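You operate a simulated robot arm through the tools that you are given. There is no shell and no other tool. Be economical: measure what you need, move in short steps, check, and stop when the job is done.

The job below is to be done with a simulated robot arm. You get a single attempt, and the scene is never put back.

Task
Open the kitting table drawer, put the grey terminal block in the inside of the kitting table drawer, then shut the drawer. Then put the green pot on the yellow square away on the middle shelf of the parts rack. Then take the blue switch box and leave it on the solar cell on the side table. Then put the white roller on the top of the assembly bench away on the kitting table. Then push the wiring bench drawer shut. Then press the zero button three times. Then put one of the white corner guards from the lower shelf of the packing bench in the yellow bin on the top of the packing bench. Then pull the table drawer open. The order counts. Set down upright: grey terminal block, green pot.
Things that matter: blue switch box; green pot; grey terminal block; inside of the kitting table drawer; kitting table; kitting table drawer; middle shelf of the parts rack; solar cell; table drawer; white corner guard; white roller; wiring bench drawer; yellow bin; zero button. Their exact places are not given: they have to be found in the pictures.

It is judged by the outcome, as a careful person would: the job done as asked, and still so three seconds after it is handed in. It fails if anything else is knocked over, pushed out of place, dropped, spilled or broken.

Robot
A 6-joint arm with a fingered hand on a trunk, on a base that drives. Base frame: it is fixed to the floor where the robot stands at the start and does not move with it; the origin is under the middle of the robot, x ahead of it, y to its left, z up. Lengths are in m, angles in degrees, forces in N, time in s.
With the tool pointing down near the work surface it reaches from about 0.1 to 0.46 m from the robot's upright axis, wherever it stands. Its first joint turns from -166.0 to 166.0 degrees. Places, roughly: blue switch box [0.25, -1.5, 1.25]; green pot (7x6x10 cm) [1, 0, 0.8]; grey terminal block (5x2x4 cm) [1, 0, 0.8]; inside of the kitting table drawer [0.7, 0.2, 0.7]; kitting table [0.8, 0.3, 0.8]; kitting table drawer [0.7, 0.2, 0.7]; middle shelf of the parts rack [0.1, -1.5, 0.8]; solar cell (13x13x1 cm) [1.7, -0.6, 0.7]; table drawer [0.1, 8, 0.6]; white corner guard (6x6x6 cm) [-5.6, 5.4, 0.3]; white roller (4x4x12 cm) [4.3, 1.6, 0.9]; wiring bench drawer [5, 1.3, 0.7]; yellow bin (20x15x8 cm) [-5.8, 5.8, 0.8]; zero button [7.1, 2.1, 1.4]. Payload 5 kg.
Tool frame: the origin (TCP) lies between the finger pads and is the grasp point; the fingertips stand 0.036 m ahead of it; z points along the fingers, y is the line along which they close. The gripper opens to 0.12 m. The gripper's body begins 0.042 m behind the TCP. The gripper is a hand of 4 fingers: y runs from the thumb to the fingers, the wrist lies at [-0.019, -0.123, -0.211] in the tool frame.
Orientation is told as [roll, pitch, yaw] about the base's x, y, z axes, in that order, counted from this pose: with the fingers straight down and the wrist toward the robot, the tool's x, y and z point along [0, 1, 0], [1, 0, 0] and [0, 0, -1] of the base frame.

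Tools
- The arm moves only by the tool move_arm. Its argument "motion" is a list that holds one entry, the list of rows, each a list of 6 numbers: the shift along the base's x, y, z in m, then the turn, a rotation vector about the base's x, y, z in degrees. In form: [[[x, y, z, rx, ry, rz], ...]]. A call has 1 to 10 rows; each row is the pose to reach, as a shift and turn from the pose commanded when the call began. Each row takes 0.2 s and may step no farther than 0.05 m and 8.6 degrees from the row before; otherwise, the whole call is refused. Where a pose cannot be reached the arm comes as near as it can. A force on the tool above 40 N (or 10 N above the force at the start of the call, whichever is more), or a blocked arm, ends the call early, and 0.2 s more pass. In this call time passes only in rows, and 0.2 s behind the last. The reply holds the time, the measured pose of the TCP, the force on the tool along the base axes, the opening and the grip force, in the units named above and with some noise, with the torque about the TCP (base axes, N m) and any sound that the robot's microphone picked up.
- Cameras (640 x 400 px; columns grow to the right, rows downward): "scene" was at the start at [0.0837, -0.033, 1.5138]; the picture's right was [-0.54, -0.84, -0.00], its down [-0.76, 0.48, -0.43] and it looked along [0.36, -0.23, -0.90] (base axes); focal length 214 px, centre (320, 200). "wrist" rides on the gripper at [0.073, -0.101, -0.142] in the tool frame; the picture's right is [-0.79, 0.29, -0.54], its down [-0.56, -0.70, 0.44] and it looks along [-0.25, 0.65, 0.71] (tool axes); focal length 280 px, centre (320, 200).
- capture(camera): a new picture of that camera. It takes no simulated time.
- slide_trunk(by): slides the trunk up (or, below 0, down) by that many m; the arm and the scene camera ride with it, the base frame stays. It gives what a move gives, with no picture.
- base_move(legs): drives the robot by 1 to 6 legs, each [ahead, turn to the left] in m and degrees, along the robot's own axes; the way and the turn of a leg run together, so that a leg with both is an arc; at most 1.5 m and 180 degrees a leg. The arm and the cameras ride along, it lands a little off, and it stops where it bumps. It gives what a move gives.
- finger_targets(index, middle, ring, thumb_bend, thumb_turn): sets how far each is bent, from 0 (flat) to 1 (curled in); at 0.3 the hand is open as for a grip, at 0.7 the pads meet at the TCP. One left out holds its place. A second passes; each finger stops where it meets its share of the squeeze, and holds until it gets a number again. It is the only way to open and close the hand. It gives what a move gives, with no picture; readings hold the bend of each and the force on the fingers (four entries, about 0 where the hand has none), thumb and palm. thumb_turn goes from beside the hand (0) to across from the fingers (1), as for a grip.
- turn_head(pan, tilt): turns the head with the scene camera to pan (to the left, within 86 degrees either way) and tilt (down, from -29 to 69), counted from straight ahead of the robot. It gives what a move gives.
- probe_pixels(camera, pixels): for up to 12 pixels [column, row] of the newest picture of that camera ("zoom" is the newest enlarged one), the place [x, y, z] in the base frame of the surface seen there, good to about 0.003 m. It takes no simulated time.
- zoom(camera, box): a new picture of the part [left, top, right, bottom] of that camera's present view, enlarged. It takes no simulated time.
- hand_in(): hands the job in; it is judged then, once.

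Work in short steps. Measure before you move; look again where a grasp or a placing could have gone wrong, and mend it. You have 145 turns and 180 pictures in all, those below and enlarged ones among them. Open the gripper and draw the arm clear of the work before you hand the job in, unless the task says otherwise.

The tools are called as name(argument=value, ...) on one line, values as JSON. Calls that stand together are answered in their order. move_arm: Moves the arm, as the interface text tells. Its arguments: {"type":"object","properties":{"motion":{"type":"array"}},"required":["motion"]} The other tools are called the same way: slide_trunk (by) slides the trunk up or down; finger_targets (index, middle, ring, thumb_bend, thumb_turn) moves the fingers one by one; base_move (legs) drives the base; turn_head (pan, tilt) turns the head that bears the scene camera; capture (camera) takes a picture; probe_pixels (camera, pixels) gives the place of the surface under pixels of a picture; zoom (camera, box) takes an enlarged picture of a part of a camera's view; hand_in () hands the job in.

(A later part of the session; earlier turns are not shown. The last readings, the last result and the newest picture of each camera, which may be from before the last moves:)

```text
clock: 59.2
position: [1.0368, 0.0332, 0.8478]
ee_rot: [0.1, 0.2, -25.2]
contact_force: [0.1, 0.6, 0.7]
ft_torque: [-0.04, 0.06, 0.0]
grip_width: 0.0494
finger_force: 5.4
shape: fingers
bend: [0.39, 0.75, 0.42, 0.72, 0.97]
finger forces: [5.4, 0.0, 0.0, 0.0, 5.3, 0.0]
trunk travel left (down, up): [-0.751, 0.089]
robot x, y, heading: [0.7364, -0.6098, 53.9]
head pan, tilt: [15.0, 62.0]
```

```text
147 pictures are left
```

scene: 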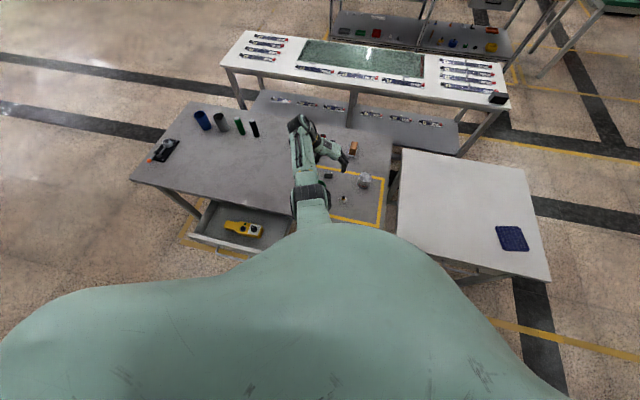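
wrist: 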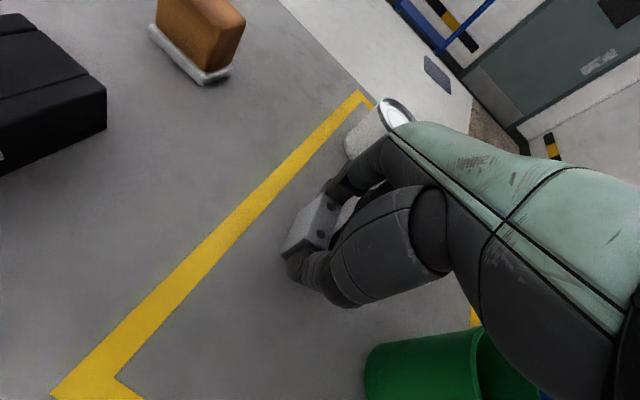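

Index and thumb hold the block; the middle slipped past it. I re-open the middle, and try to shift 1 cm toward the block's middle.

finger_targets(index=0.42, middle=0.42, thumb_bend=0.42)

move_arm(motion=[[[0.003, 0.006, 0.003, 0, 0, 0], [0.006, 0.012, 0.003, 0, 0, 0]]])

capture(camera="wrist")

```text
clock: 60.2
position: [1.0377, 0.0339, 0.8477]
ee_rot: [0.0, 0.3, -25.1]
contact_force: [-1.1, 0.5, -0.5]
ft_torque: [0.0, -0.01, 0.02]
grip_width: 0.0883
finger_force: 0.0
shape: fingers
bend: [0.42, 0.42, 0.42, 0.42, 0.97]
finger forces: [0.0, 0.0, 0.0, 0.0, 0.0, 0.0]
trunk travel left (down, up): [-0.751, 0.089]
robot x, y, heading: [0.7315, -0.6056, 53.8]
head pan, tilt: [15.0, 62.0]
```

```text
clock: 60.9
position: [1.039, 0.0363, 0.852]
ee_rot: [0.0, 0.3, -25.1]
contact_force: [0.3, 0.1, 1.2]
ft_torque: [-0.01, -0.03, -0.01]
grip_width: 0.0884
finger_force: 0.0
shape: fingers
bend: [0.42, 0.42, 0.42, 0.42, 0.97]
finger forces: [0.1, 0.1, 0.0, 0.1, 0.1, 0.1]
out of reach, approached as far as the arm can: row 1, 2
trunk travel left (down, up): [-0.751, 0.089]
robot x, y, heading: [0.7317, -0.6105, 54.1]
head pan, tilt: [15.0, 62.0]
```

```text
146 pictures are left
```

wrist: 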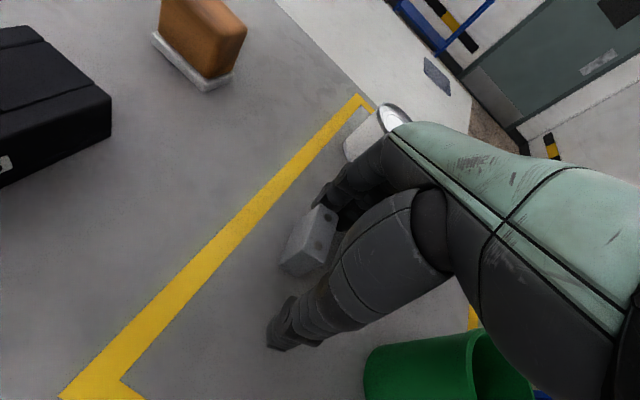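

I probe the block's present corners in the wrist view to get the exact offset.

probe_pixels(camera="wrist", pixels=[[318, 213], [286, 258], [310, 264], [330, 222], [312, 240]])

```text
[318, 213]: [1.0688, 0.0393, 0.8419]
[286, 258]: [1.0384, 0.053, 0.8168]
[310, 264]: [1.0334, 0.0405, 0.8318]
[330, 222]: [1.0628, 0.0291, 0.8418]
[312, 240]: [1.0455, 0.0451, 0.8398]
```

The block's centre is ≈(1.048,0.041), about 9 mm beyond the TCP; I nudge the base 1.2 cm forward.

base_move(legs=[[0.013, 0]])

capture(camera="wrist")

```text
clock: 61.6
position: [1.0449, 0.0451, 0.8524]
ee_rot: [0.1, 0.2, -25.1]
contact_force: [0.5, -0.1, 0.3]
ft_torque: [0.0, -0.02, -0.03]
grip_width: 0.0884
finger_force: 0.1
shape: fingers
bend: [0.42, 0.42, 0.42, 0.42, 0.97]
finger forces: [0.0, 0.1, 0.0, 0.0, 0.0, 0.0]
trunk travel left (down, up): [-0.751, 0.089]
robot x, y, heading: [0.7384, -0.5968, 53.7]
head pan, tilt: [15.0, 62.0]
```

```text
145 pictures are left
```

wrist: 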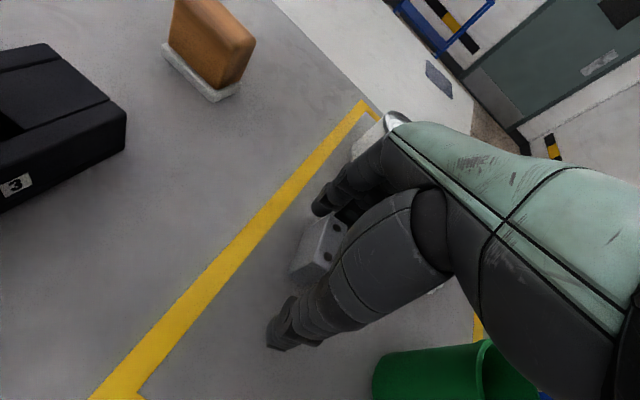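

TCP now (1.045,0.045), nicely on the block. I lower 7 mm and close middle and thumb.

move_arm(motion=[[[0.001, -0.002, -0.008, 0, 0, 0]]])

finger_targets(middle=0.75, thumb_bend=0.75)

capture(camera="wrist")

```text
clock: 62.0
position: [1.044, 0.0406, 0.8457]
ee_rot: [0.0, 0.3, -25.1]
contact_force: [0.2, -0.6, 0.3]
ft_torque: [-0.02, 0.02, -0.03]
grip_width: 0.0883
finger_force: 0.0
shape: fingers
bend: [0.42, 0.42, 0.42, 0.42, 0.97]
finger forces: [0.0, 0.1, 0.1, 0.0, 0.0, 0.0]
out of reach, approached as far as the arm can: row 1
trunk travel left (down, up): [-0.751, 0.089]
robot x, y, heading: [0.7386, -0.598, 53.8]
head pan, tilt: [15.0, 62.0]
```

```text
clock: 63.0
position: [1.045, 0.0416, 0.8457]
ee_rot: [-0.1, 0.3, -25.1]
contact_force: [0.0, 0.0, -0.2]
ft_torque: [0.02, 0.02, 0.0]
grip_width: 0.0496
finger_force: 5.7
shape: fingers
bend: [0.39, 0.75, 0.42, 0.72, 0.97]
finger forces: [5.7, 0.1, 0.0, 0.0, 5.4, 0.1]
trunk travel left (down, up): [-0.751, 0.089]
robot x, y, heading: [0.7352, -0.6002, 54.1]
head pan, tilt: [15.0, 62.0]
```

```text
144 pictures are left
```

wrist: 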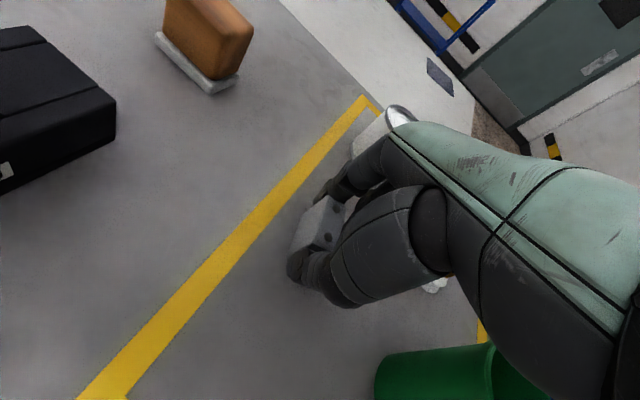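

Index and thumb oppose each other across the block, so I pinch with those instead.

finger_targets(index=0.8, middle=0.42, thumb_bend=0.8)

move_arm(motion=[[[0, 0, 0.015, 0, 0, 0], [0, 0, 0.04, 0, 0, 0]]])

capture(camera="wrist")

```text
clock: 64.0
position: [1.0447, 0.0401, 0.8453]
ee_rot: [0.0, 0.4, -25.1]
contact_force: [-0.7, -1.4, -0.2]
ft_torque: [0.01, 0.0, 0.01]
grip_width: 0.0441
finger_force: 12.0
shape: fingers
bend: [0.3, 0.42, 0.42, 0.74, 0.97]
finger forces: [11.4, 0.0, 0.0, 0.0, 11.5, 0.0]
trunk travel left (down, up): [-0.751, 0.089]
robot x, y, heading: [0.7437, -0.5988, 53.8]
head pan, tilt: [15.0, 62.0]
```

```text
clock: 64.6
position: [1.0469, 0.0592, 0.8767]
ee_rot: [-0.2, 0.2, -25.2]
contact_force: [0.4, 0.6, -0.2]
ft_torque: [0.02, -0.01, 0.02]
grip_width: 0.0441
finger_force: 11.8
shape: fingers
bend: [0.3, 0.42, 0.42, 0.74, 0.97]
finger forces: [11.5, 0.0, 0.1, 0.1, 11.5, 0.0]
out of reach, approached as far as the arm can: row 1, 2
trunk travel left (down, up): [-0.751, 0.089]
robot x, y, heading: [0.739, -0.5953, 54.1]
head pan, tilt: [15.0, 62.0]
```

```text
143 pictures are left
```

wrist: 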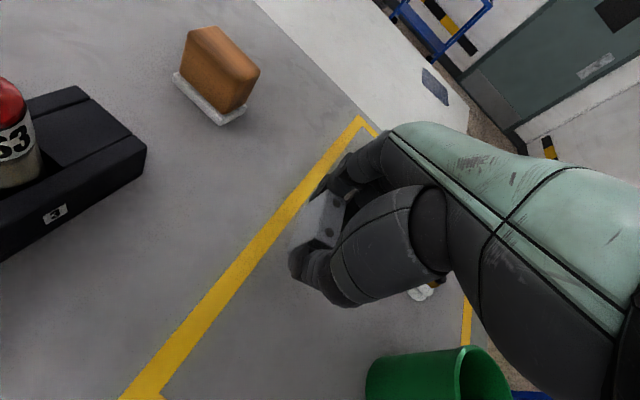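

Block is held. I raise the trunk the rest and look carefully at the open drawer.

slide_trunk(by=0.085)

turn_head(pan=30, tilt=67)

zoom(camera="scene", box=[220, 110, 412, 230])

```text
clock: 65.8
position: [1.0476, 0.0599, 0.9618]
ee_rot: [-0.2, 0.2, -25.1]
contact_force: [0.1, -0.1, -1.2]
ft_torque: [0.0, 0.01, 0.02]
grip_width: 0.044
finger_force: 11.5
shape: fingers
bend: [0.3, 0.42, 0.42, 0.74, 0.97]
finger forces: [11.5, 0.0, 0.0, 0.0, 11.4, 0.1]
trunk travel left (down, up): [-0.836, 0.004]
robot x, y, heading: [0.7397, -0.5962, 53.9]
head pan, tilt: [15.0, 62.0]
```

```text
clock: 66.6
position: [1.0464, 0.0598, 0.9624]
ee_rot: [-0.1, 0.2, -25.2]
contact_force: [-0.2, 0.4, -0.4]
ft_torque: [-0.02, 0.01, 0.01]
grip_width: 0.0441
finger_force: 11.7
shape: fingers
bend: [0.3, 0.42, 0.42, 0.74, 0.97]
finger forces: [11.5, 0.1, 0.0, 0.0, 11.5, 0.0]
trunk travel left (down, up): [-0.836, 0.004]
robot x, y, heading: [0.74, -0.5983, 53.9]
head pan, tilt: [30.0, 67.0]
```

```text
3.33 times, centred on (316, 170) of scene
```

zoom: 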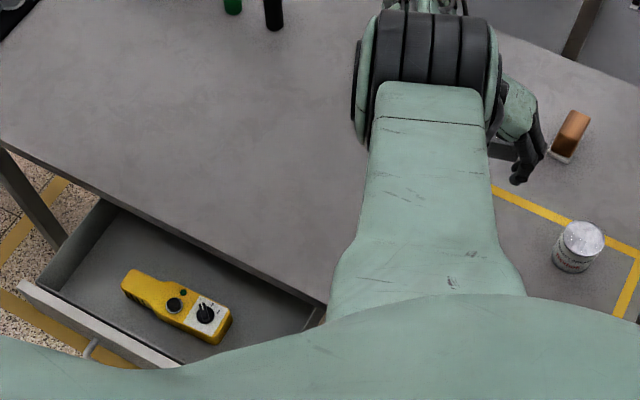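

probe_pixels(camera="zoom", pixels=[[232, 322], [210, 345], [245, 345], [285, 325], [150, 325], [122, 285], [100, 260], [318, 305], [170, 355], [268, 310], [200, 275], [80, 290]])

```text
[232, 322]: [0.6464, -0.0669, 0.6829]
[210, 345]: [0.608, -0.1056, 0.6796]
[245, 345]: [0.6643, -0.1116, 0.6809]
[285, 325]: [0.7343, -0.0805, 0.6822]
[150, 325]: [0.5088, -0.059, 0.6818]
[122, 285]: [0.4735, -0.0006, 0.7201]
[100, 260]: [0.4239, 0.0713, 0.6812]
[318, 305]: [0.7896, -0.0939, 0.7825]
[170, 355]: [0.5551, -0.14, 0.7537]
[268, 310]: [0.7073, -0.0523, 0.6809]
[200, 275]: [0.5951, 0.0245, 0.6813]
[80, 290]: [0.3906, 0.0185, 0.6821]
```

Free floor in the drawer's right part: t 0.57–0.68, n 0.21–0.37. I raise the block, back the base 0.15 m, then swing the hand toward a spot above it.

move_arm(motion=[[[0, 0, 0.045, 0, 0, 0], [0, 0, 0.09, 0, 0, 0]]])

base_move(legs=[[-0.15, 0]])

move_arm(motion=[[[-0.029, -0.005, 0, 0, 0, 8.0], [-0.058, -0.01, 0, 0, 0, 16], [-0.087, -0.015, 0, 0, 0, 24], [-0.116, -0.02, 0, 0, 0, 32], [-0.145, -0.025, 0, 0, 0, 40], [-0.174, -0.03, 0, 0, 0, 48], [-0.203, -0.035, 0, 0, 0, 56], [-0.232, -0.04, 0, 0, 0, 64], [-0.261, -0.045, 0, 0, 0, 72], [-0.29, -0.05, 0, 0, 0, 80]]])

capture(camera="scene")

capture(camera="wrist")

```text
clock: 67.2
position: [1.0544, 0.0952, 1.0329]
ee_rot: [-0.3, 0.1, -25.3]
contact_force: [-0.4, 0.0, -0.3]
ft_torque: [0.01, -0.01, -0.02]
grip_width: 0.0438
finger_force: 11.3
shape: fingers
bend: [0.3, 0.42, 0.42, 0.74, 0.97]
finger forces: [11.5, 0.1, 0.1, 0.0, 11.5, 0.0]
out of reach, approached as far as the arm can: row 1, 2
trunk travel left (down, up): [-0.836, 0.004]
robot x, y, heading: [0.7392, -0.6002, 54.1]
head pan, tilt: [30.0, 67.0]
```

```text
clock: 68.5
position: [0.9641, -0.0186, 1.0309]
ee_rot: [-0.2, 0.2, -24.8]
contact_force: [0.4, 0.1, -0.3]
ft_torque: [-0.07, 0.04, 0.0]
grip_width: 0.0441
finger_force: 11.5
shape: fingers
bend: [0.3, 0.42, 0.42, 0.74, 0.97]
finger forces: [11.4, 0.0, 0.0, 0.1, 11.5, 0.0]
trunk travel left (down, up): [-0.836, 0.004]
robot x, y, heading: [0.654, -0.7166, 54.1]
head pan, tilt: [30.0, 67.0]
```

```text
clock: 70.7
position: [0.6686, 0.0827, 0.9428]
ee_rot: [-0.4, 0.3, 52.4]
contact_force: [0.3, -0.1, -0.4]
ft_torque: [-0.03, 0.0, 0.0]
grip_width: 0.0441
finger_force: 10.9
shape: fingers
bend: [0.29, 0.42, 0.42, 0.74, 0.97]
finger forces: [11.5, 0.0, 0.1, 0.1, 11.5, 0.0]
out of reach, approached as far as the arm can: row 1, 2, 3, 4, 5, 6, 7, 8, 9, 10
trunk travel left (down, up): [-0.836, 0.004]
robot x, y, heading: [0.6587, -0.7148, 54.2]
head pan, tilt: [30.0, 67.0]
```

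```text
141 pictures are left
```

scene: 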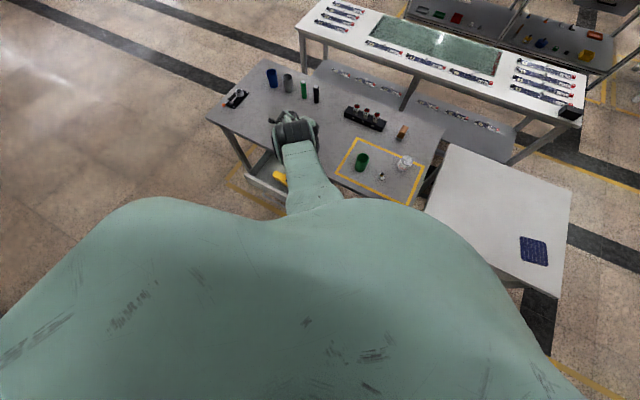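

```text
140 pictures are left
```

wrist: 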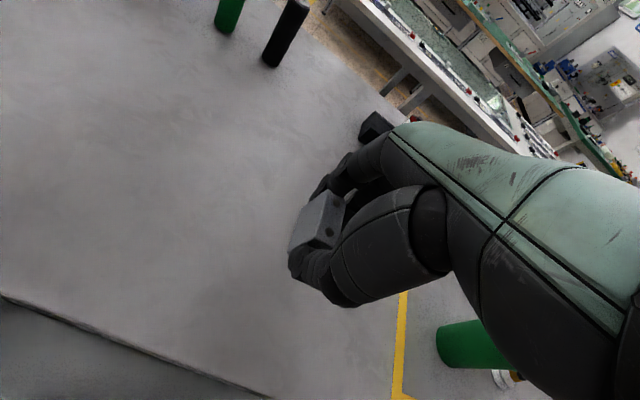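

The arm keeps drifting outward when asked to be high and close. I try moving toward the drawer at the present height to learn what's reachable.

move_arm(motion=[[[-0.002, -0.03, 0, 0, 0, 0], [-0.004, -0.06, 0, 0, 0, 0], [-0.006, -0.09, 0, 0, 0, 0]]])

```text
clock: 71.5
position: [0.6481, 0.0483, 0.9008]
ee_rot: [-0.3, 0.1, 52.3]
contact_force: [0.4, 0.0, 0.2]
ft_torque: [-0.01, 0.0, 0.03]
grip_width: 0.0439
finger_force: 11.9
shape: fingers
bend: [0.29, 0.42, 0.42, 0.74, 0.97]
finger forces: [11.5, 0.0, 0.1, 0.0, 11.5, 0.0]
out of reach, approached as far as the arm can: row 1, 2, 3
trunk travel left (down, up): [-0.836, 0.004]
robot x, y, heading: [0.6563, -0.7136, 54.3]
head pan, tilt: [30.0, 67.0]
```

Reach is best on the robot's right with the wrist toward the robot and using the trunk for height. I back off 0.2 m so the hand is off the table, then swing the arm right and up.

base_move(legs=[[-0.2, 0]])

move_arm(motion=[[[0.0403, -0.0142, 0.022, 0, 0, 0], [0.0806, -0.0284, 0.044, 0, 0, 0], [0.1209, -0.0426, 0.066, 0, 0, 0], [0.1612, -0.0568, 0.088, 0, 0, 0], [0.2015, -0.071, 0.11, 0, 0, 0], [0.2418, -0.0852, 0.132, 0, 0, 0], [0.2821, -0.0994, 0.154, 0, 0, 0], [0.3224, -0.1136, 0.176, 0, 0, 0], [0.3627, -0.1278, 0.198, 0, 0, 0], [0.403, -0.142, 0.22, 0, 0, 0]]])

capture(camera="scene")

```text
clock: 73.1
position: [0.539, -0.1059, 0.9004]
ee_rot: [-0.3, 0.3, 52.0]
contact_force: [0.5, -0.1, -0.2]
ft_torque: [0.02, 0.0, -0.02]
grip_width: 0.0441
finger_force: 11.9
shape: fingers
bend: [0.29, 0.42, 0.42, 0.74, 0.97]
finger forces: [11.5, 0.0, 0.2, 0.0, 11.5, 0.0]
trunk travel left (down, up): [-0.836, 0.004]
robot x, y, heading: [0.5448, -0.8759, 54.0]
head pan, tilt: [30.0, 67.0]
```

```text
clock: 75.3
position: [0.9774, -0.1053, 1.0309]
ee_rot: [-0.1, 0.4, 52.0]
contact_force: [0.4, -0.1, 0.0]
ft_torque: [0.03, 0.07, 0.03]
grip_width: 0.0437
finger_force: 11.5
shape: fingers
bend: [0.29, 0.42, 0.42, 0.74, 0.97]
finger forces: [11.5, 0.0, 0.1, 0.1, 11.5, 0.0]
out of reach, approached as far as the arm can: row 1, 2, 3, 4, 5, 6, 7, 8, 9, 10
trunk travel left (down, up): [-0.836, 0.004]
robot x, y, heading: [0.544, -0.8704, 53.9]
head pan, tilt: [30.0, 67.0]
```

```text
139 pictures are left
```

scene: 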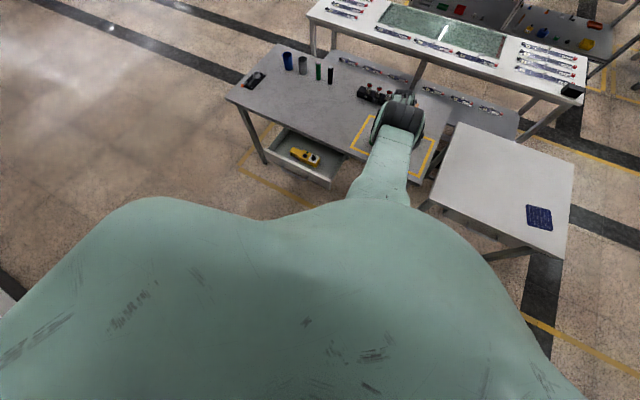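

The reachable points fit a sphere of ~0.875 m around a shoulder at height ~1.40, i.e. the arm is stretched straight (singular). I command a move straight toward the shoulder to bend the elbow.

move_arm(motion=[[[-0.02, -0.035, 0.023, 0, 0, 0], [-0.04, -0.07, 0.046, 0, 0, 0], [-0.06, -0.105, 0.069, 0, 0, 0], [-0.08, -0.14, 0.092, 0, 0, 0], [-0.1, -0.175, 0.115, 0, 0, 0], [-0.12, -0.21, 0.138, 0, 0, 0]]])

capture(camera="scene")

```text
clock: 76.7
position: [0.9724, -0.0949, 1.0447]
ee_rot: [-0.2, 0.2, 52.0]
contact_force: [-0.9, -0.7, -0.3]
ft_torque: [0.0, 0.0, 0.0]
grip_width: 0.044
finger_force: 11.4
shape: fingers
bend: [0.29, 0.42, 0.42, 0.74, 0.97]
finger forces: [11.6, 0.0, 0.0, 0.1, 11.5, 0.0]
out of reach, approached as far as the arm can: row 1, 2, 3, 4, 5, 6
trunk travel left (down, up): [-0.836, 0.004]
robot x, y, heading: [0.5429, -0.8736, 54.0]
head pan, tilt: [30.0, 67.0]
```

```text
138 pictures are left
```

scene: 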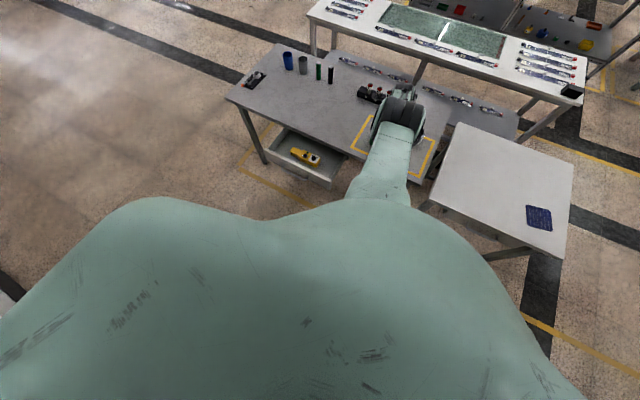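

No inward motion, so it's a joint limit, not stretch. I zoom on the arm and take the wrist view to see its shape.

zoom(camera="scene", box=[310, 60, 470, 160])

capture(camera="wrist")

probe_pixels(camera="scene", pixels=[[395, 110], [385, 160], [400, 140], [408, 95], [375, 195], [380, 180]])

```text
4.00 times, centred on (390, 110) of scene
```

zoom: 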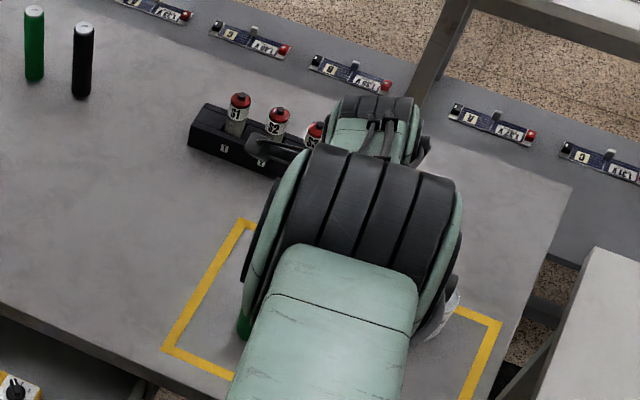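

```text
136 pictures are left
```

wrist: 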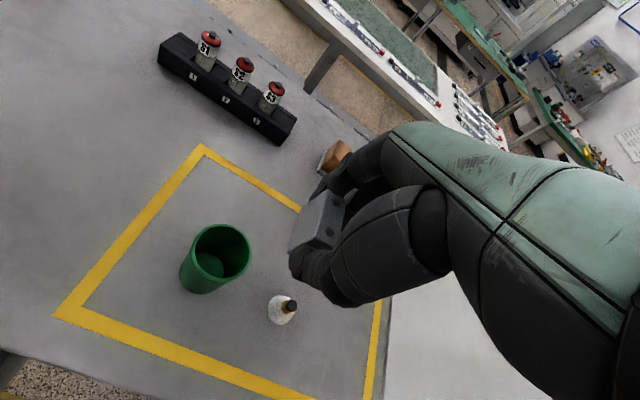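

```text
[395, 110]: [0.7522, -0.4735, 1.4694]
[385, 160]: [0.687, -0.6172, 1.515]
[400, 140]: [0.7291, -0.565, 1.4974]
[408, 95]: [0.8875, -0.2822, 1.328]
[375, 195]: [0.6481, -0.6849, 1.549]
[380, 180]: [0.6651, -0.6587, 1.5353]
```

The arm is straight: shoulder ~(0.6,-0.8,1.6), elbow (0.75,-0.47,1.42), wrist (0.92,-0.21,1.25). I turn to face along the free aisle so I can move the arm freely to unlock the elbow.

base_move(legs=[[0, -89]])

move_arm(motion=[[[-0.02, 0.014, -0.035, 0, 0, 0], [-0.04, 0.028, -0.07, 0, 0, 0], [-0.06, 0.042, -0.105, 0, 0, 0], [-0.08, 0.056, -0.14, 0, 0, 0], [-0.1, 0.07, -0.17, 0, 0, 0], [-0.12, 0.084, -0.2, 0, 0, 0]]])

turn_head(pan=0, tilt=50)

capture(camera="scene")

```text
clock: 80.8
position: [1.334, -1.2763, 1.0456]
ee_rot: [-0.2, 0.2, -36.1]
contact_force: [-0.4, 0.5, 0.2]
ft_torque: [-0.01, -0.02, 0.02]
grip_width: 0.0435
finger_force: 11.2
shape: fingers
bend: [0.29, 0.42, 0.42, 0.74, 0.97]
finger forces: [10.9, 0.0, 0.1, 0.0, 11.1, 0.1]
trunk travel left (down, up): [-0.836, 0.004]
robot x, y, heading: [0.5375, -0.875, -34.0]
head pan, tilt: [30.0, 67.0]
```

```text
clock: 82.2
position: [1.2205, -1.1956, 0.8372]
ee_rot: [-0.4, 0.2, -36.0]
contact_force: [-0.4, 0.3, 0.2]
ft_torque: [0.03, 0.01, 0.0]
grip_width: 0.0436
finger_force: 11.4
shape: fingers
bend: [0.29, 0.42, 0.42, 0.74, 0.97]
finger forces: [11.1, 0.0, 0.0, 0.0, 11.0, 0.1]
out of reach, approached as far as the arm can: row 1, 2, 3, 4, 5, 6
trunk travel left (down, up): [-0.836, 0.004]
robot x, y, heading: [0.5439, -0.8713, -33.9]
head pan, tilt: [30.0, 67.0]
```

```text
clock: 83.2
position: [1.2197, -1.1943, 0.8377]
ee_rot: [-0.2, 0.2, -36.0]
contact_force: [-0.1, -0.2, -1.0]
ft_torque: [0.03, 0.02, 0.03]
grip_width: 0.0431
finger_force: 11.7
shape: fingers
bend: [0.29, 0.42, 0.42, 0.74, 0.97]
finger forces: [11.0, 0.1, 0.0, 0.1, 11.0, 0.1]
trunk travel left (down, up): [-0.836, 0.004]
robot x, y, heading: [0.5429, -0.876, -34.0]
head pan, tilt: [0.0, 50.0]
```

```text
135 pictures are left
```

scene: 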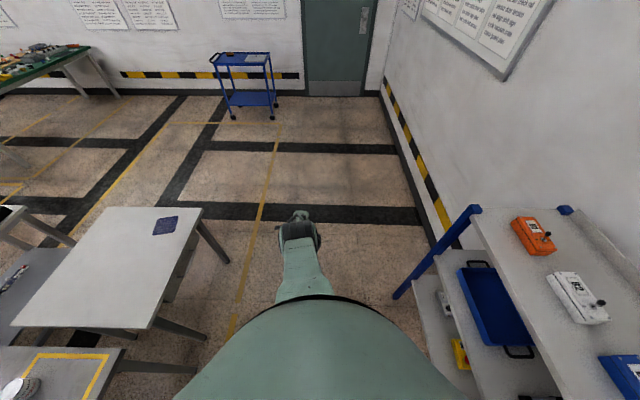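

I try a bigger error to break the elbow out: first strongly inward, then strongly upward.

move_arm(motion=[[[-0.045, 0.019, 0, 0, 0, 0], [-0.09, 0.038, 0, 0, 0, 0], [-0.135, 0.057, 0, 0, 0, 0], [-0.18, 0.076, 0, 0, 0, 0], [-0.225, 0.095, 0, 0, 0, 0], [-0.27, 0.114, 0, 0, 0, 0]]])

move_arm(motion=[[[0, 0, 0.049, 0, 0, 0], [0, 0, 0.098, 0, 0, 0], [0, 0, 0.147, 0, 0, 0], [0, 0, 0.196, 0, 0, 0], [0, 0, 0.245, 0, 0, 0]]])

```text
clock: 84.6
position: [1.0235, -1.1331, 0.6828]
ee_rot: [3.4, 1.1, -43.4]
contact_force: [2.4, 0.6, 1.3]
ft_torque: [-0.09, 0.11, 0.05]
grip_width: 0.043
finger_force: 10.6
shape: fingers
bend: [0.29, 0.42, 0.42, 0.74, 0.97]
finger forces: [11.1, 0.1, 0.0, 0.1, 11.2, 0.0]
out of reach, approached as far as the arm can: row 1, 2, 3, 4, 5, 6
trunk travel left (down, up): [-0.836, 0.004]
robot x, y, heading: [0.5409, -0.8727, -33.8]
head pan, tilt: [0.0, 50.0]
```

```text
clock: 85.8
position: [1.1289, -1.1758, 0.7531]
ee_rot: [-0.2, 0.2, -36.0]
contact_force: [-0.2, 0.0, -0.4]
ft_torque: [-0.01, 0.0, -0.02]
grip_width: 0.0431
finger_force: 11.2
shape: fingers
bend: [0.29, 0.42, 0.42, 0.74, 0.97]
finger forces: [11.1, 0.0, 0.0, 0.0, 11.1, 0.0]
out of reach, approached as far as the arm can: row 1, 2, 3, 4, 5
trunk travel left (down, up): [-0.836, 0.004]
robot x, y, heading: [0.5391, -0.8752, -34.1]
head pan, tilt: [0.0, 50.0]
```

Everything fits a straight arm; the elbow seems to fold sideways (forearm to the left, as at the start). I command left-and-inward motion over the free floor.

move_arm(motion=[[[-0.0126, 0.0427, 0.01, 0, 0, 0], [-0.0252, 0.0854, 0.02, 0, 0, 0], [-0.0378, 0.1281, 0.03, 0, 0, 0], [-0.0504, 0.1708, 0.04, 0, 0, 0], [-0.063, 0.2135, 0.05, 0, 0, 0], [-0.0756, 0.2562, 0.06, 0, 0, 0], [-0.0882, 0.2989, 0.07, 0, 0, 0]]])

capture(camera="scene")

```text
clock: 87.4
position: [1.1281, -0.9064, 0.7231]
ee_rot: [-0.4, 0.2, -36.1]
contact_force: [-0.2, 0.2, -0.5]
ft_torque: [-0.05, -0.03, 0.04]
grip_width: 0.0428
finger_force: 10.8
shape: fingers
bend: [0.29, 0.42, 0.42, 0.74, 0.97]
finger forces: [11.0, 0.0, 0.0, 0.1, 11.1, 0.0]
out of reach, approached as far as the arm can: row 1, 2, 3, 4, 5, 6, 7
trunk travel left (down, up): [-0.836, 0.004]
robot x, y, heading: [0.5408, -0.8723, -33.8]
head pan, tilt: [0.0, 50.0]
```

```text
134 pictures are left
```

scene: 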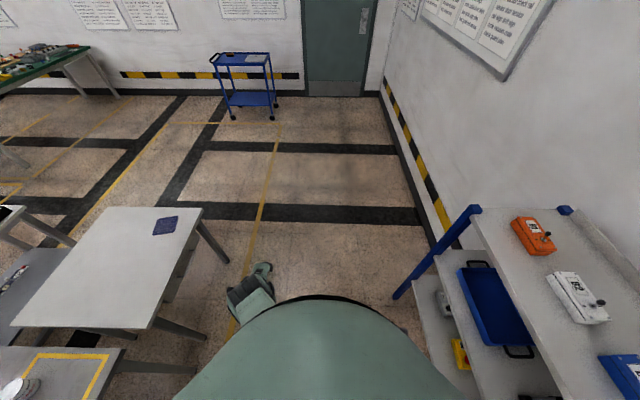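

Still on the sphere; I try the opposite, right-and-inward.

move_arm(motion=[[[-0.02, -0.04, 0, 0, 0, 0], [-0.045, -0.075, 0, 0, 0, 0], [-0.08, -0.105, 0, 0, 0, 0], [-0.12, -0.13, 0, 0, 0, 0], [-0.16, -0.155, 0, 0, 0, 0], [-0.2, -0.18, 0, 0, 0, 0]]])

capture(camera="wrist")

```text
clock: 88.8
position: [0.9288, -1.0823, 0.7175]
ee_rot: [-0.3, 0.2, -36.1]
contact_force: [0.9, 0.0, 0.8]
ft_torque: [0.0, 0.07, -0.02]
grip_width: 0.0425
finger_force: 10.8
shape: fingers
bend: [0.29, 0.42, 0.42, 0.74, 0.97]
finger forces: [11.0, 0.1, 0.0, 0.0, 11.0, 0.1]
out of reach, approached as far as the arm can: row 1, 2
trunk travel left (down, up): [-0.836, 0.004]
robot x, y, heading: [0.5396, -0.8741, -33.7]
head pan, tilt: [0.0, 50.0]
```

```text
133 pictures are left
```

wrist: 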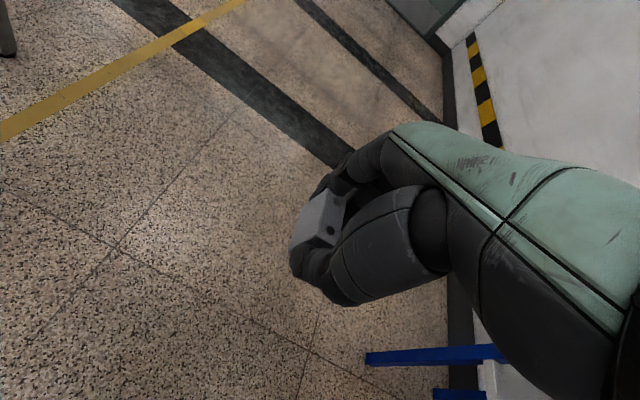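

Unlocked: the arm follows exactly now (fwd 0.44, rel. height 0.43). I raise the hand 0.15 m here to test the freedom.

move_arm(motion=[[[0, 0, 0.04, 0, 0, 0], [0, 0, 0.08, 0, 0, 0], [0, 0, 0.12, 0, 0, 0], [0, 0, 0.16, 0, 0, 0], [0, 0, 0.2, 0, 0, 0]]])

capture(camera="scene")

```text
clock: 90.0
position: [0.9425, -1.0951, 0.9283]
ee_rot: [-0.1, -1.2, -36.2]
contact_force: [0.3, 0.3, -0.1]
ft_torque: [-0.02, 0.05, -0.01]
grip_width: 0.0424
finger_force: 10.7
shape: fingers
bend: [0.29, 0.42, 0.42, 0.74, 0.97]
finger forces: [10.6, 0.1, 0.0, 0.0, 10.7, 0.0]
trunk travel left (down, up): [-0.836, 0.004]
robot x, y, heading: [0.5416, -0.871, -34.0]
head pan, tilt: [0.0, 50.0]
```

```text
132 pictures are left
```

scene: 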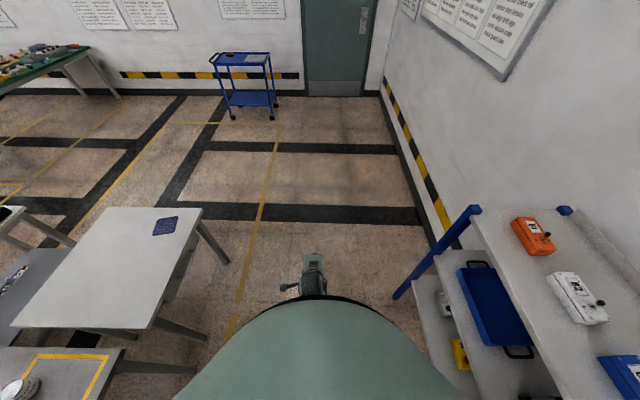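

Good. Now I reverse 0.31 m along the aisle, turn to face the table again, and go forward 0.155 m, leaving the hand just in front of the drawer spot.

base_move(legs=[[-0.31, 0], [0, 89.3], [0.15, 0]])

turn_head(pan=0, tilt=69)

capture(camera="scene")

capture(camera="wrist")

```text
clock: 96.9
position: [0.5972, -0.1736, 0.9285]
ee_rot: [-0.1, -1.3, 53.5]
contact_force: [0.2, 1.2, 0.4]
ft_torque: [0.0, -0.02, -0.01]
grip_width: 0.042
finger_force: 10.0
shape: fingers
bend: [0.29, 0.42, 0.42, 0.75, 0.97]
finger forces: [10.3, 0.1, 0.0, 0.0, 10.3, 0.0]
trunk travel left (down, up): [-0.836, 0.004]
robot x, y, heading: [0.3727, -0.5758, 55.7]
head pan, tilt: [0.0, 50.0]
```

```text
clock: 97.7
position: [0.5967, -0.173, 0.9287]
ee_rot: [-0.1, -1.4, 53.4]
contact_force: [-0.5, 0.8, 0.2]
ft_torque: [0.01, 0.01, 0.03]
grip_width: 0.0422
finger_force: 10.1
shape: fingers
bend: [0.29, 0.42, 0.42, 0.75, 0.97]
finger forces: [10.3, 0.1, 0.1, 0.1, 10.3, 0.1]
trunk travel left (down, up): [-0.836, 0.004]
robot x, y, heading: [0.3749, -0.5751, 55.7]
head pan, tilt: [0.0, 68.8]
```

```text
131 pictures are left
```

scene: 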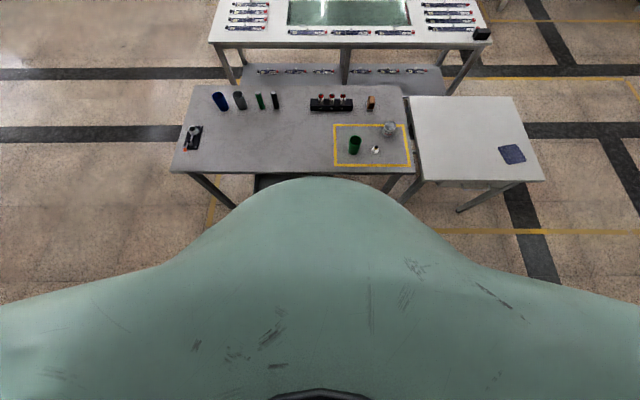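

```text
130 pictures are left
```

wrist: 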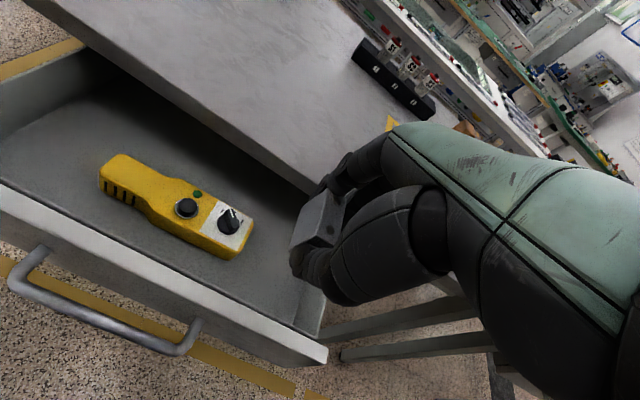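

The wrist view shows the drawer well. TCP is at t=0.589, n=0.198; I shift to t=0.607, n=0.268 and descend to 0.80, then look.

move_arm(motion=[[[0.0275, 0.0235, 0, 0, 0, 0.8], [0.055, 0.047, 0, 0, 0, 1.5], [0.055, 0.047, -0.045, 0, 0, 1.5], [0.055, 0.047, -0.09, 0, 0, 1.5], [0.055, 0.047, -0.125, 0, 0, 1.5]]])

capture(camera="wrist")

```text
clock: 98.9
position: [0.6507, -0.1255, 0.8007]
ee_rot: [-0.2, -1.3, 55.0]
contact_force: [0.1, -0.4, 0.2]
ft_torque: [0.0, -0.01, 0.02]
grip_width: 0.0421
finger_force: 10.5
shape: fingers
bend: [0.29, 0.42, 0.42, 0.75, 0.97]
finger forces: [10.4, 0.0, 0.0, 0.1, 10.5, 0.1]
trunk travel left (down, up): [-0.836, 0.004]
robot x, y, heading: [0.372, -0.5696, 55.5]
head pan, tilt: [0.0, 68.8]
```

```text
129 pictures are left
```

wrist: 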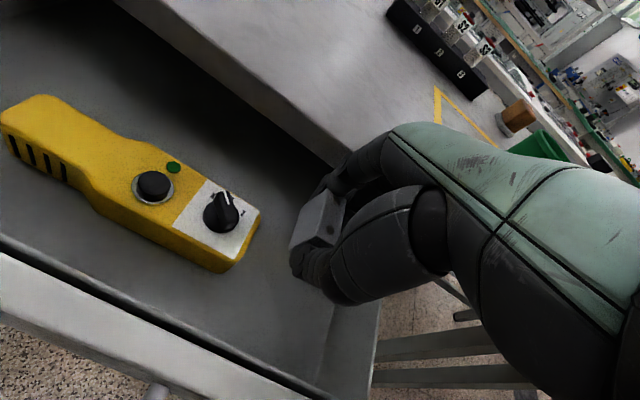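

Clear so far. I lower in small guarded steps to about z=0.731 (block bottom just above the floor).

move_arm(motion=[[[0, 0, -0.025, 0, 0, 0], [0, 0, -0.045, 0, 0, 0], [0, 0, -0.06, 0, 0, 0], [0, 0, -0.068, 0, 0, 0]]])

capture(camera="wrist")

```text
clock: 99.9
position: [0.6518, -0.1252, 0.7337]
ee_rot: [-0.1, -1.3, 55.1]
contact_force: [0.3, 0.3, 0.3]
ft_torque: [-0.01, -0.02, -0.03]
grip_width: 0.0421
finger_force: 10.7
shape: fingers
bend: [0.29, 0.42, 0.42, 0.75, 0.97]
finger forces: [10.5, 0.0, 0.0, 0.0, 10.4, 0.1]
trunk travel left (down, up): [-0.836, 0.004]
robot x, y, heading: [0.3721, -0.572, 55.5]
head pan, tilt: [0.0, 68.8]
```

```text
128 pictures are left
```

wrist: 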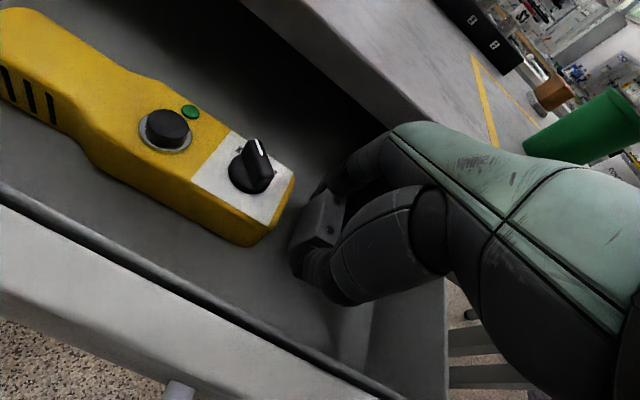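

I lower the last few mm until touch.

move_arm(motion=[[[0, 0, -0.004, 0, 0, 0], [0, 0, -0.007, 0, 0, 0]]])

finger_targets(index=0.25, thumb_bend=0.66)

capture(camera="wrist")

```text
clock: 100.5
position: [0.6518, -0.1249, 0.7261]
ee_rot: [-0.1, -1.3, 55.0]
contact_force: [-0.5, -0.3, -0.2]
ft_torque: [0.01, -0.02, -0.01]
grip_width: 0.0418
finger_force: 10.5
shape: fingers
bend: [0.29, 0.42, 0.42, 0.75, 0.97]
finger forces: [10.4, 0.0, 0.0, 0.0, 10.5, 0.0]
trunk travel left (down, up): [-0.836, 0.004]
robot x, y, heading: [0.3735, -0.5768, 55.7]
head pan, tilt: [0.0, 68.8]
```

```text
clock: 101.5
position: [0.6512, -0.1253, 0.7273]
ee_rot: [-0.1, -1.3, 54.9]
contact_force: [-0.3, 0.2, -0.7]
ft_torque: [-0.01, -0.02, 0.0]
grip_width: 0.0792
finger_force: 0.0
shape: fingers
bend: [0.25, 0.42, 0.42, 0.66, 0.97]
finger forces: [0.1, 0.0, 0.0, 0.1, 0.1, 0.0]
trunk travel left (down, up): [-0.836, 0.004]
robot x, y, heading: [0.3742, -0.5764, 55.3]
head pan, tilt: [0.0, 68.8]
```

```text
127 pictures are left
```

wrist: 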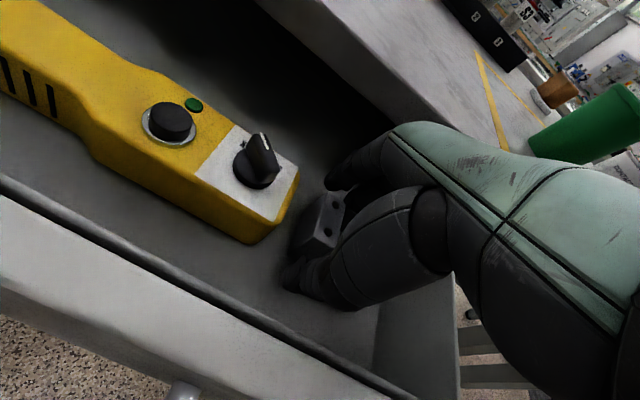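

Released and standing; I rise straight up 0.2 m and look.

move_arm(motion=[[[0, 0, 0.03, 0, 0, 0], [0, 0, 0.07, 0, 0, 0], [0, 0, 0.11, 0, 0, 0], [0, 0, 0.15, 0, 0, 0], [0, 0, 0.2, 0, 0, 0]]])

capture(camera="wrist")

```text
clock: 102.7
position: [0.6518, -0.126, 0.9323]
ee_rot: [-0.1, -1.3, 55.0]
contact_force: [-1.1, -1.1, -0.1]
ft_torque: [0.0, 0.04, 0.05]
grip_width: 0.0794
finger_force: 0.0
shape: fingers
bend: [0.25, 0.42, 0.42, 0.66, 0.97]
finger forces: [0.0, 0.1, 0.0, 0.0, 0.0, 0.0]
trunk travel left (down, up): [-0.836, 0.004]
robot x, y, heading: [0.3732, -0.5673, 55.5]
head pan, tilt: [0.0, 68.8]
```

```text
126 pictures are left
```

wrist: 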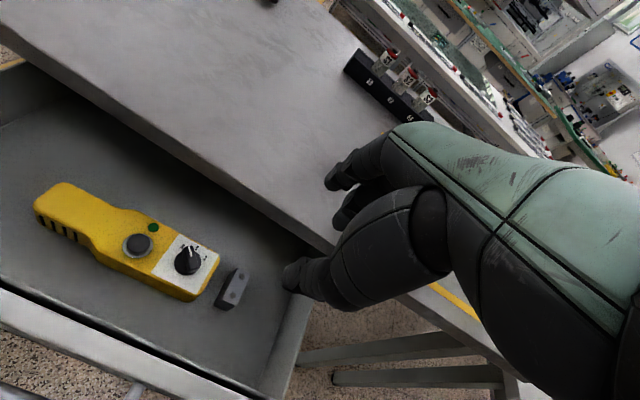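

The block stands upright in the drawer. To close it I back off, turn the hand horizontal, and push the front with the fingertips beside the handle.

base_move(legs=[[-0.25, 0]])

move_arm(motion=[[[0.004, 0.005, 0.036, 6.99, -4.85, 0], [0.008, 0.01, 0.072, 13.98, -9.7, 0], [0.012, 0.015, 0.108, 20.97, -14.55, 0], [0.016, 0.02, 0.144, 27.96, -19.4, 0], [0.02, 0.025, 0.18, 34.95, -24.25, 0], [0.024, 0.03, 0.216, 41.94, -29.1, 0], [0.028, 0.035, 0.252, 48.93, -33.95, 0], [0.032, 0.04, 0.288, 55.92, -38.8, 0], [0.036, 0.045, 0.324, 62.91, -43.65, 0], [0.04, 0.05, 0.36, 69.9, -48.5, 0]]])

finger_targets(index=0.5, middle=0.5, ring=0.5, thumb_bend=0.5)

capture(camera="scene")

```text
clock: 104.5
position: [0.5111, -0.3326, 0.9325]
ee_rot: [-0.1, -1.2, 54.6]
contact_force: [0.1, 0.3, -0.7]
ft_torque: [-0.03, -0.01, 0.01]
grip_width: 0.0795
finger_force: 0.0
shape: fingers
bend: [0.25, 0.42, 0.42, 0.66, 0.97]
finger forces: [0.0, 0.0, 0.0, 0.0, 0.0, 0.0]
trunk travel left (down, up): [-0.836, 0.004]
robot x, y, heading: [0.2261, -0.7825, 55.2]
head pan, tilt: [0.0, 68.8]
```

```text
clock: 106.7
position: [0.5512, -0.283, 1.291]
ee_rot: [10.5, -86.3, 44.6]
contact_force: [0.2, -0.4, -0.7]
ft_torque: [0.01, 0.0, -0.02]
grip_width: 0.0796
finger_force: 0.0
shape: fingers
bend: [0.25, 0.42, 0.42, 0.66, 0.97]
finger forces: [0.1, 0.0, 0.1, 0.0, 0.0, 0.1]
trunk travel left (down, up): [-0.836, 0.004]
robot x, y, heading: [0.2292, -0.7788, 55.1]
head pan, tilt: [0.0, 68.8]
```

```text
clock: 107.7
position: [0.5515, -0.2815, 1.2912]
ee_rot: [10.4, -86.4, 44.6]
contact_force: [-0.8, 0.5, 1.0]
ft_torque: [0.01, -0.01, 0.02]
grip_width: 0.0641
finger_force: 0.1
shape: fingers
bend: [0.5, 0.5, 0.5, 0.5, 0.97]
finger forces: [0.0, 0.0, 0.0, 0.0, 0.0, 0.1]
trunk travel left (down, up): [-0.836, 0.004]
robot x, y, heading: [0.2265, -0.7789, 55.0]
head pan, tilt: [0.0, 68.8]
```

```text
125 pictures are left
```

scene: 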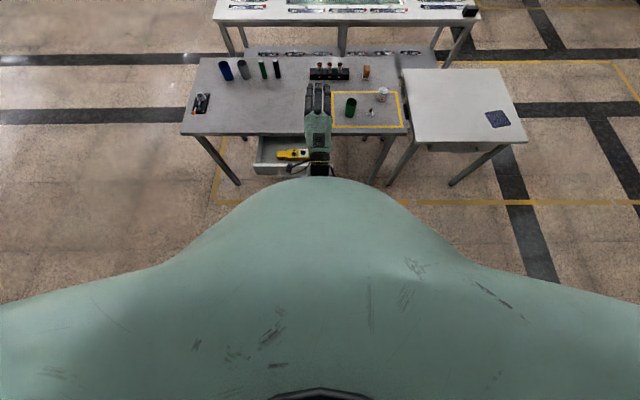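

TCP at t=0.614, n=0.083, just in front of the panel. I lower the trunk 0.59 m to z≈0.70 and check.

slide_trunk(by=-0.585)

capture(camera="scene")

capture(camera="wrist")

```text
refused: -0.585 is not a number from -0.4 to 0.4
```

```text
124 pictures are left
```

scene: 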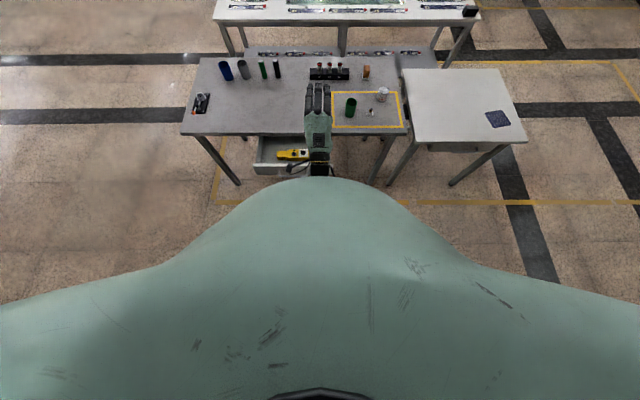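

```text
123 pictures are left
```

wrist: 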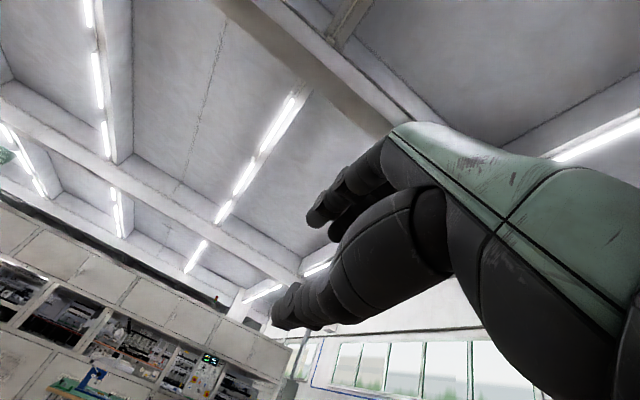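

The slide is limited to 0.4 m a call, so I do it in two.

slide_trunk(by=-0.385)

slide_trunk(by=-0.2)

capture(camera="scene")

capture(camera="wrist")

```text
clock: 111.4
position: [0.55, -0.2821, 0.9057]
ee_rot: [10.3, -86.2, 44.7]
contact_force: [0.3, 0.5, -0.4]
ft_torque: [0.0, 0.03, -0.03]
grip_width: 0.0644
finger_force: 0.1
shape: fingers
bend: [0.5, 0.5, 0.5, 0.5, 0.97]
finger forces: [0.0, 0.1, 0.0, 0.0, 0.0, 0.0]
trunk travel left (down, up): [-0.451, 0.389]
robot x, y, heading: [0.2322, -0.7801, 55.1]
head pan, tilt: [0.0, 68.8]
```

```text
clock: 113.6
position: [0.551, -0.2831, 0.7058]
ee_rot: [10.4, -86.1, 44.7]
contact_force: [-0.1, -0.1, 0.2]
ft_torque: [0.02, 0.0, -0.05]
grip_width: 0.0638
finger_force: 0.1
shape: fingers
bend: [0.5, 0.5, 0.5, 0.5, 0.97]
finger forces: [0.0, 0.0, 0.0, 0.0, 0.0, 0.1]
trunk travel left (down, up): [-0.251, 0.589]
robot x, y, heading: [0.2275, -0.777, 55.1]
head pan, tilt: [0.0, 68.8]
```

```text
122 pictures are left
```

scene: 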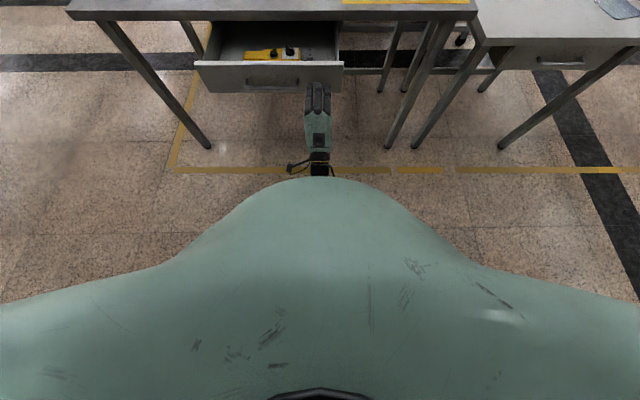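

```text
121 pictures are left
```

wrist: 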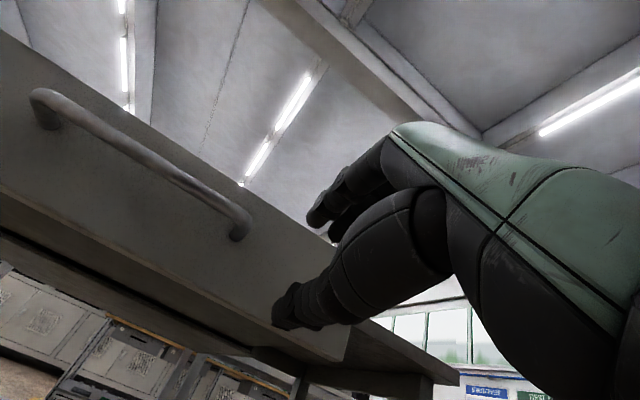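

Aligned with the panel's right part. I drive forward 0.25 m to push it in, then finish with the arm under its force guard.

base_move(legs=[[0.245, 0]])

capture(camera="scene")

```text
clock: 115.4
position: [0.6931, -0.0771, 0.7052]
ee_rot: [10.3, -86.3, 44.9]
contact_force: [0.0, -0.4, -0.1]
ft_torque: [0.05, -0.02, -0.01]
grip_width: 0.0637
finger_force: 0.1
shape: fingers
bend: [0.5, 0.5, 0.5, 0.5, 0.97]
finger forces: [0.0, 0.1, 0.0, 0.0, 0.1, 0.0]
trunk travel left (down, up): [-0.251, 0.589]
robot x, y, heading: [0.3714, -0.5737, 55.4]
head pan, tilt: [0.0, 68.8]
```

```text
120 pictures are left
```

scene: 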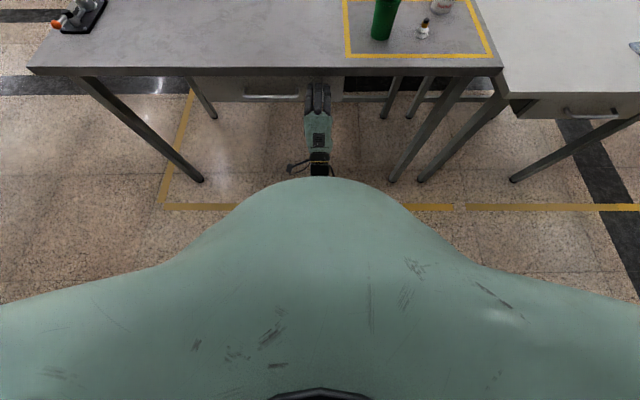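

Nearly shut (TCP n=0.332). The arm pushes the rest in small steps.

move_arm(motion=[[[0.005, 0.007, 0, 0, 0, 0], [0.009, 0.013, 0, 0, 0, 0], [0.0125, 0.018, 0, 0, 0, 0], [0.0155, 0.0225, 0, 0, 0, 0]]])

zoom(camera="scene", box=[190, 50, 350, 150])

```text
clock: 116.1
position: [0.6994, -0.0675, 0.7093]
ee_rot: [15.3, -86.9, 39.9]
contact_force: [-13.2, -21.6, -1.5]
ft_torque: [0.76, -0.51, 0.04]
grip_width: 0.0623
finger_force: 12.8
shape: fingers
bend: [0.51, 0.51, 0.5, 0.5, 0.97]
finger forces: [16.5, 8.8, 0.0, 0.1, 0.0, 0.0]
trunk travel left (down, up): [-0.251, 0.589]
robot x, y, heading: [0.3714, -0.579, 55.4]
head pan, tilt: [0.0, 68.8]
stopped in row 3: the force on the tool passed its limit (the readings are from after the stop); the commanded pose is now the measured one
```

```text
4.00 times, centred on (270, 100) of scene
```

zoom: 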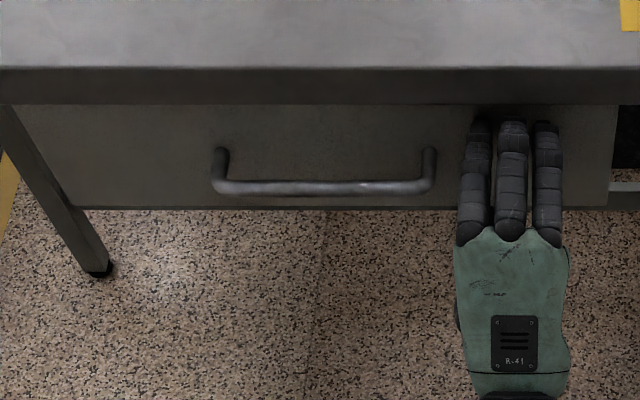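

Force rose to ~25 N, so it met the stop. I probe the panel and handle to confirm it is shut.

probe_pixels(camera="zoom", pixels=[[100, 160], [580, 160], [320, 150], [250, 188], [400, 187], [320, 85]])

```text
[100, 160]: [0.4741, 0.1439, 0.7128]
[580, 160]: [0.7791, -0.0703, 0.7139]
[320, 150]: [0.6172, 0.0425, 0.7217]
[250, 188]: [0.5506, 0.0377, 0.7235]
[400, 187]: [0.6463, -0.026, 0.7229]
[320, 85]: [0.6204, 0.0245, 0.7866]
```

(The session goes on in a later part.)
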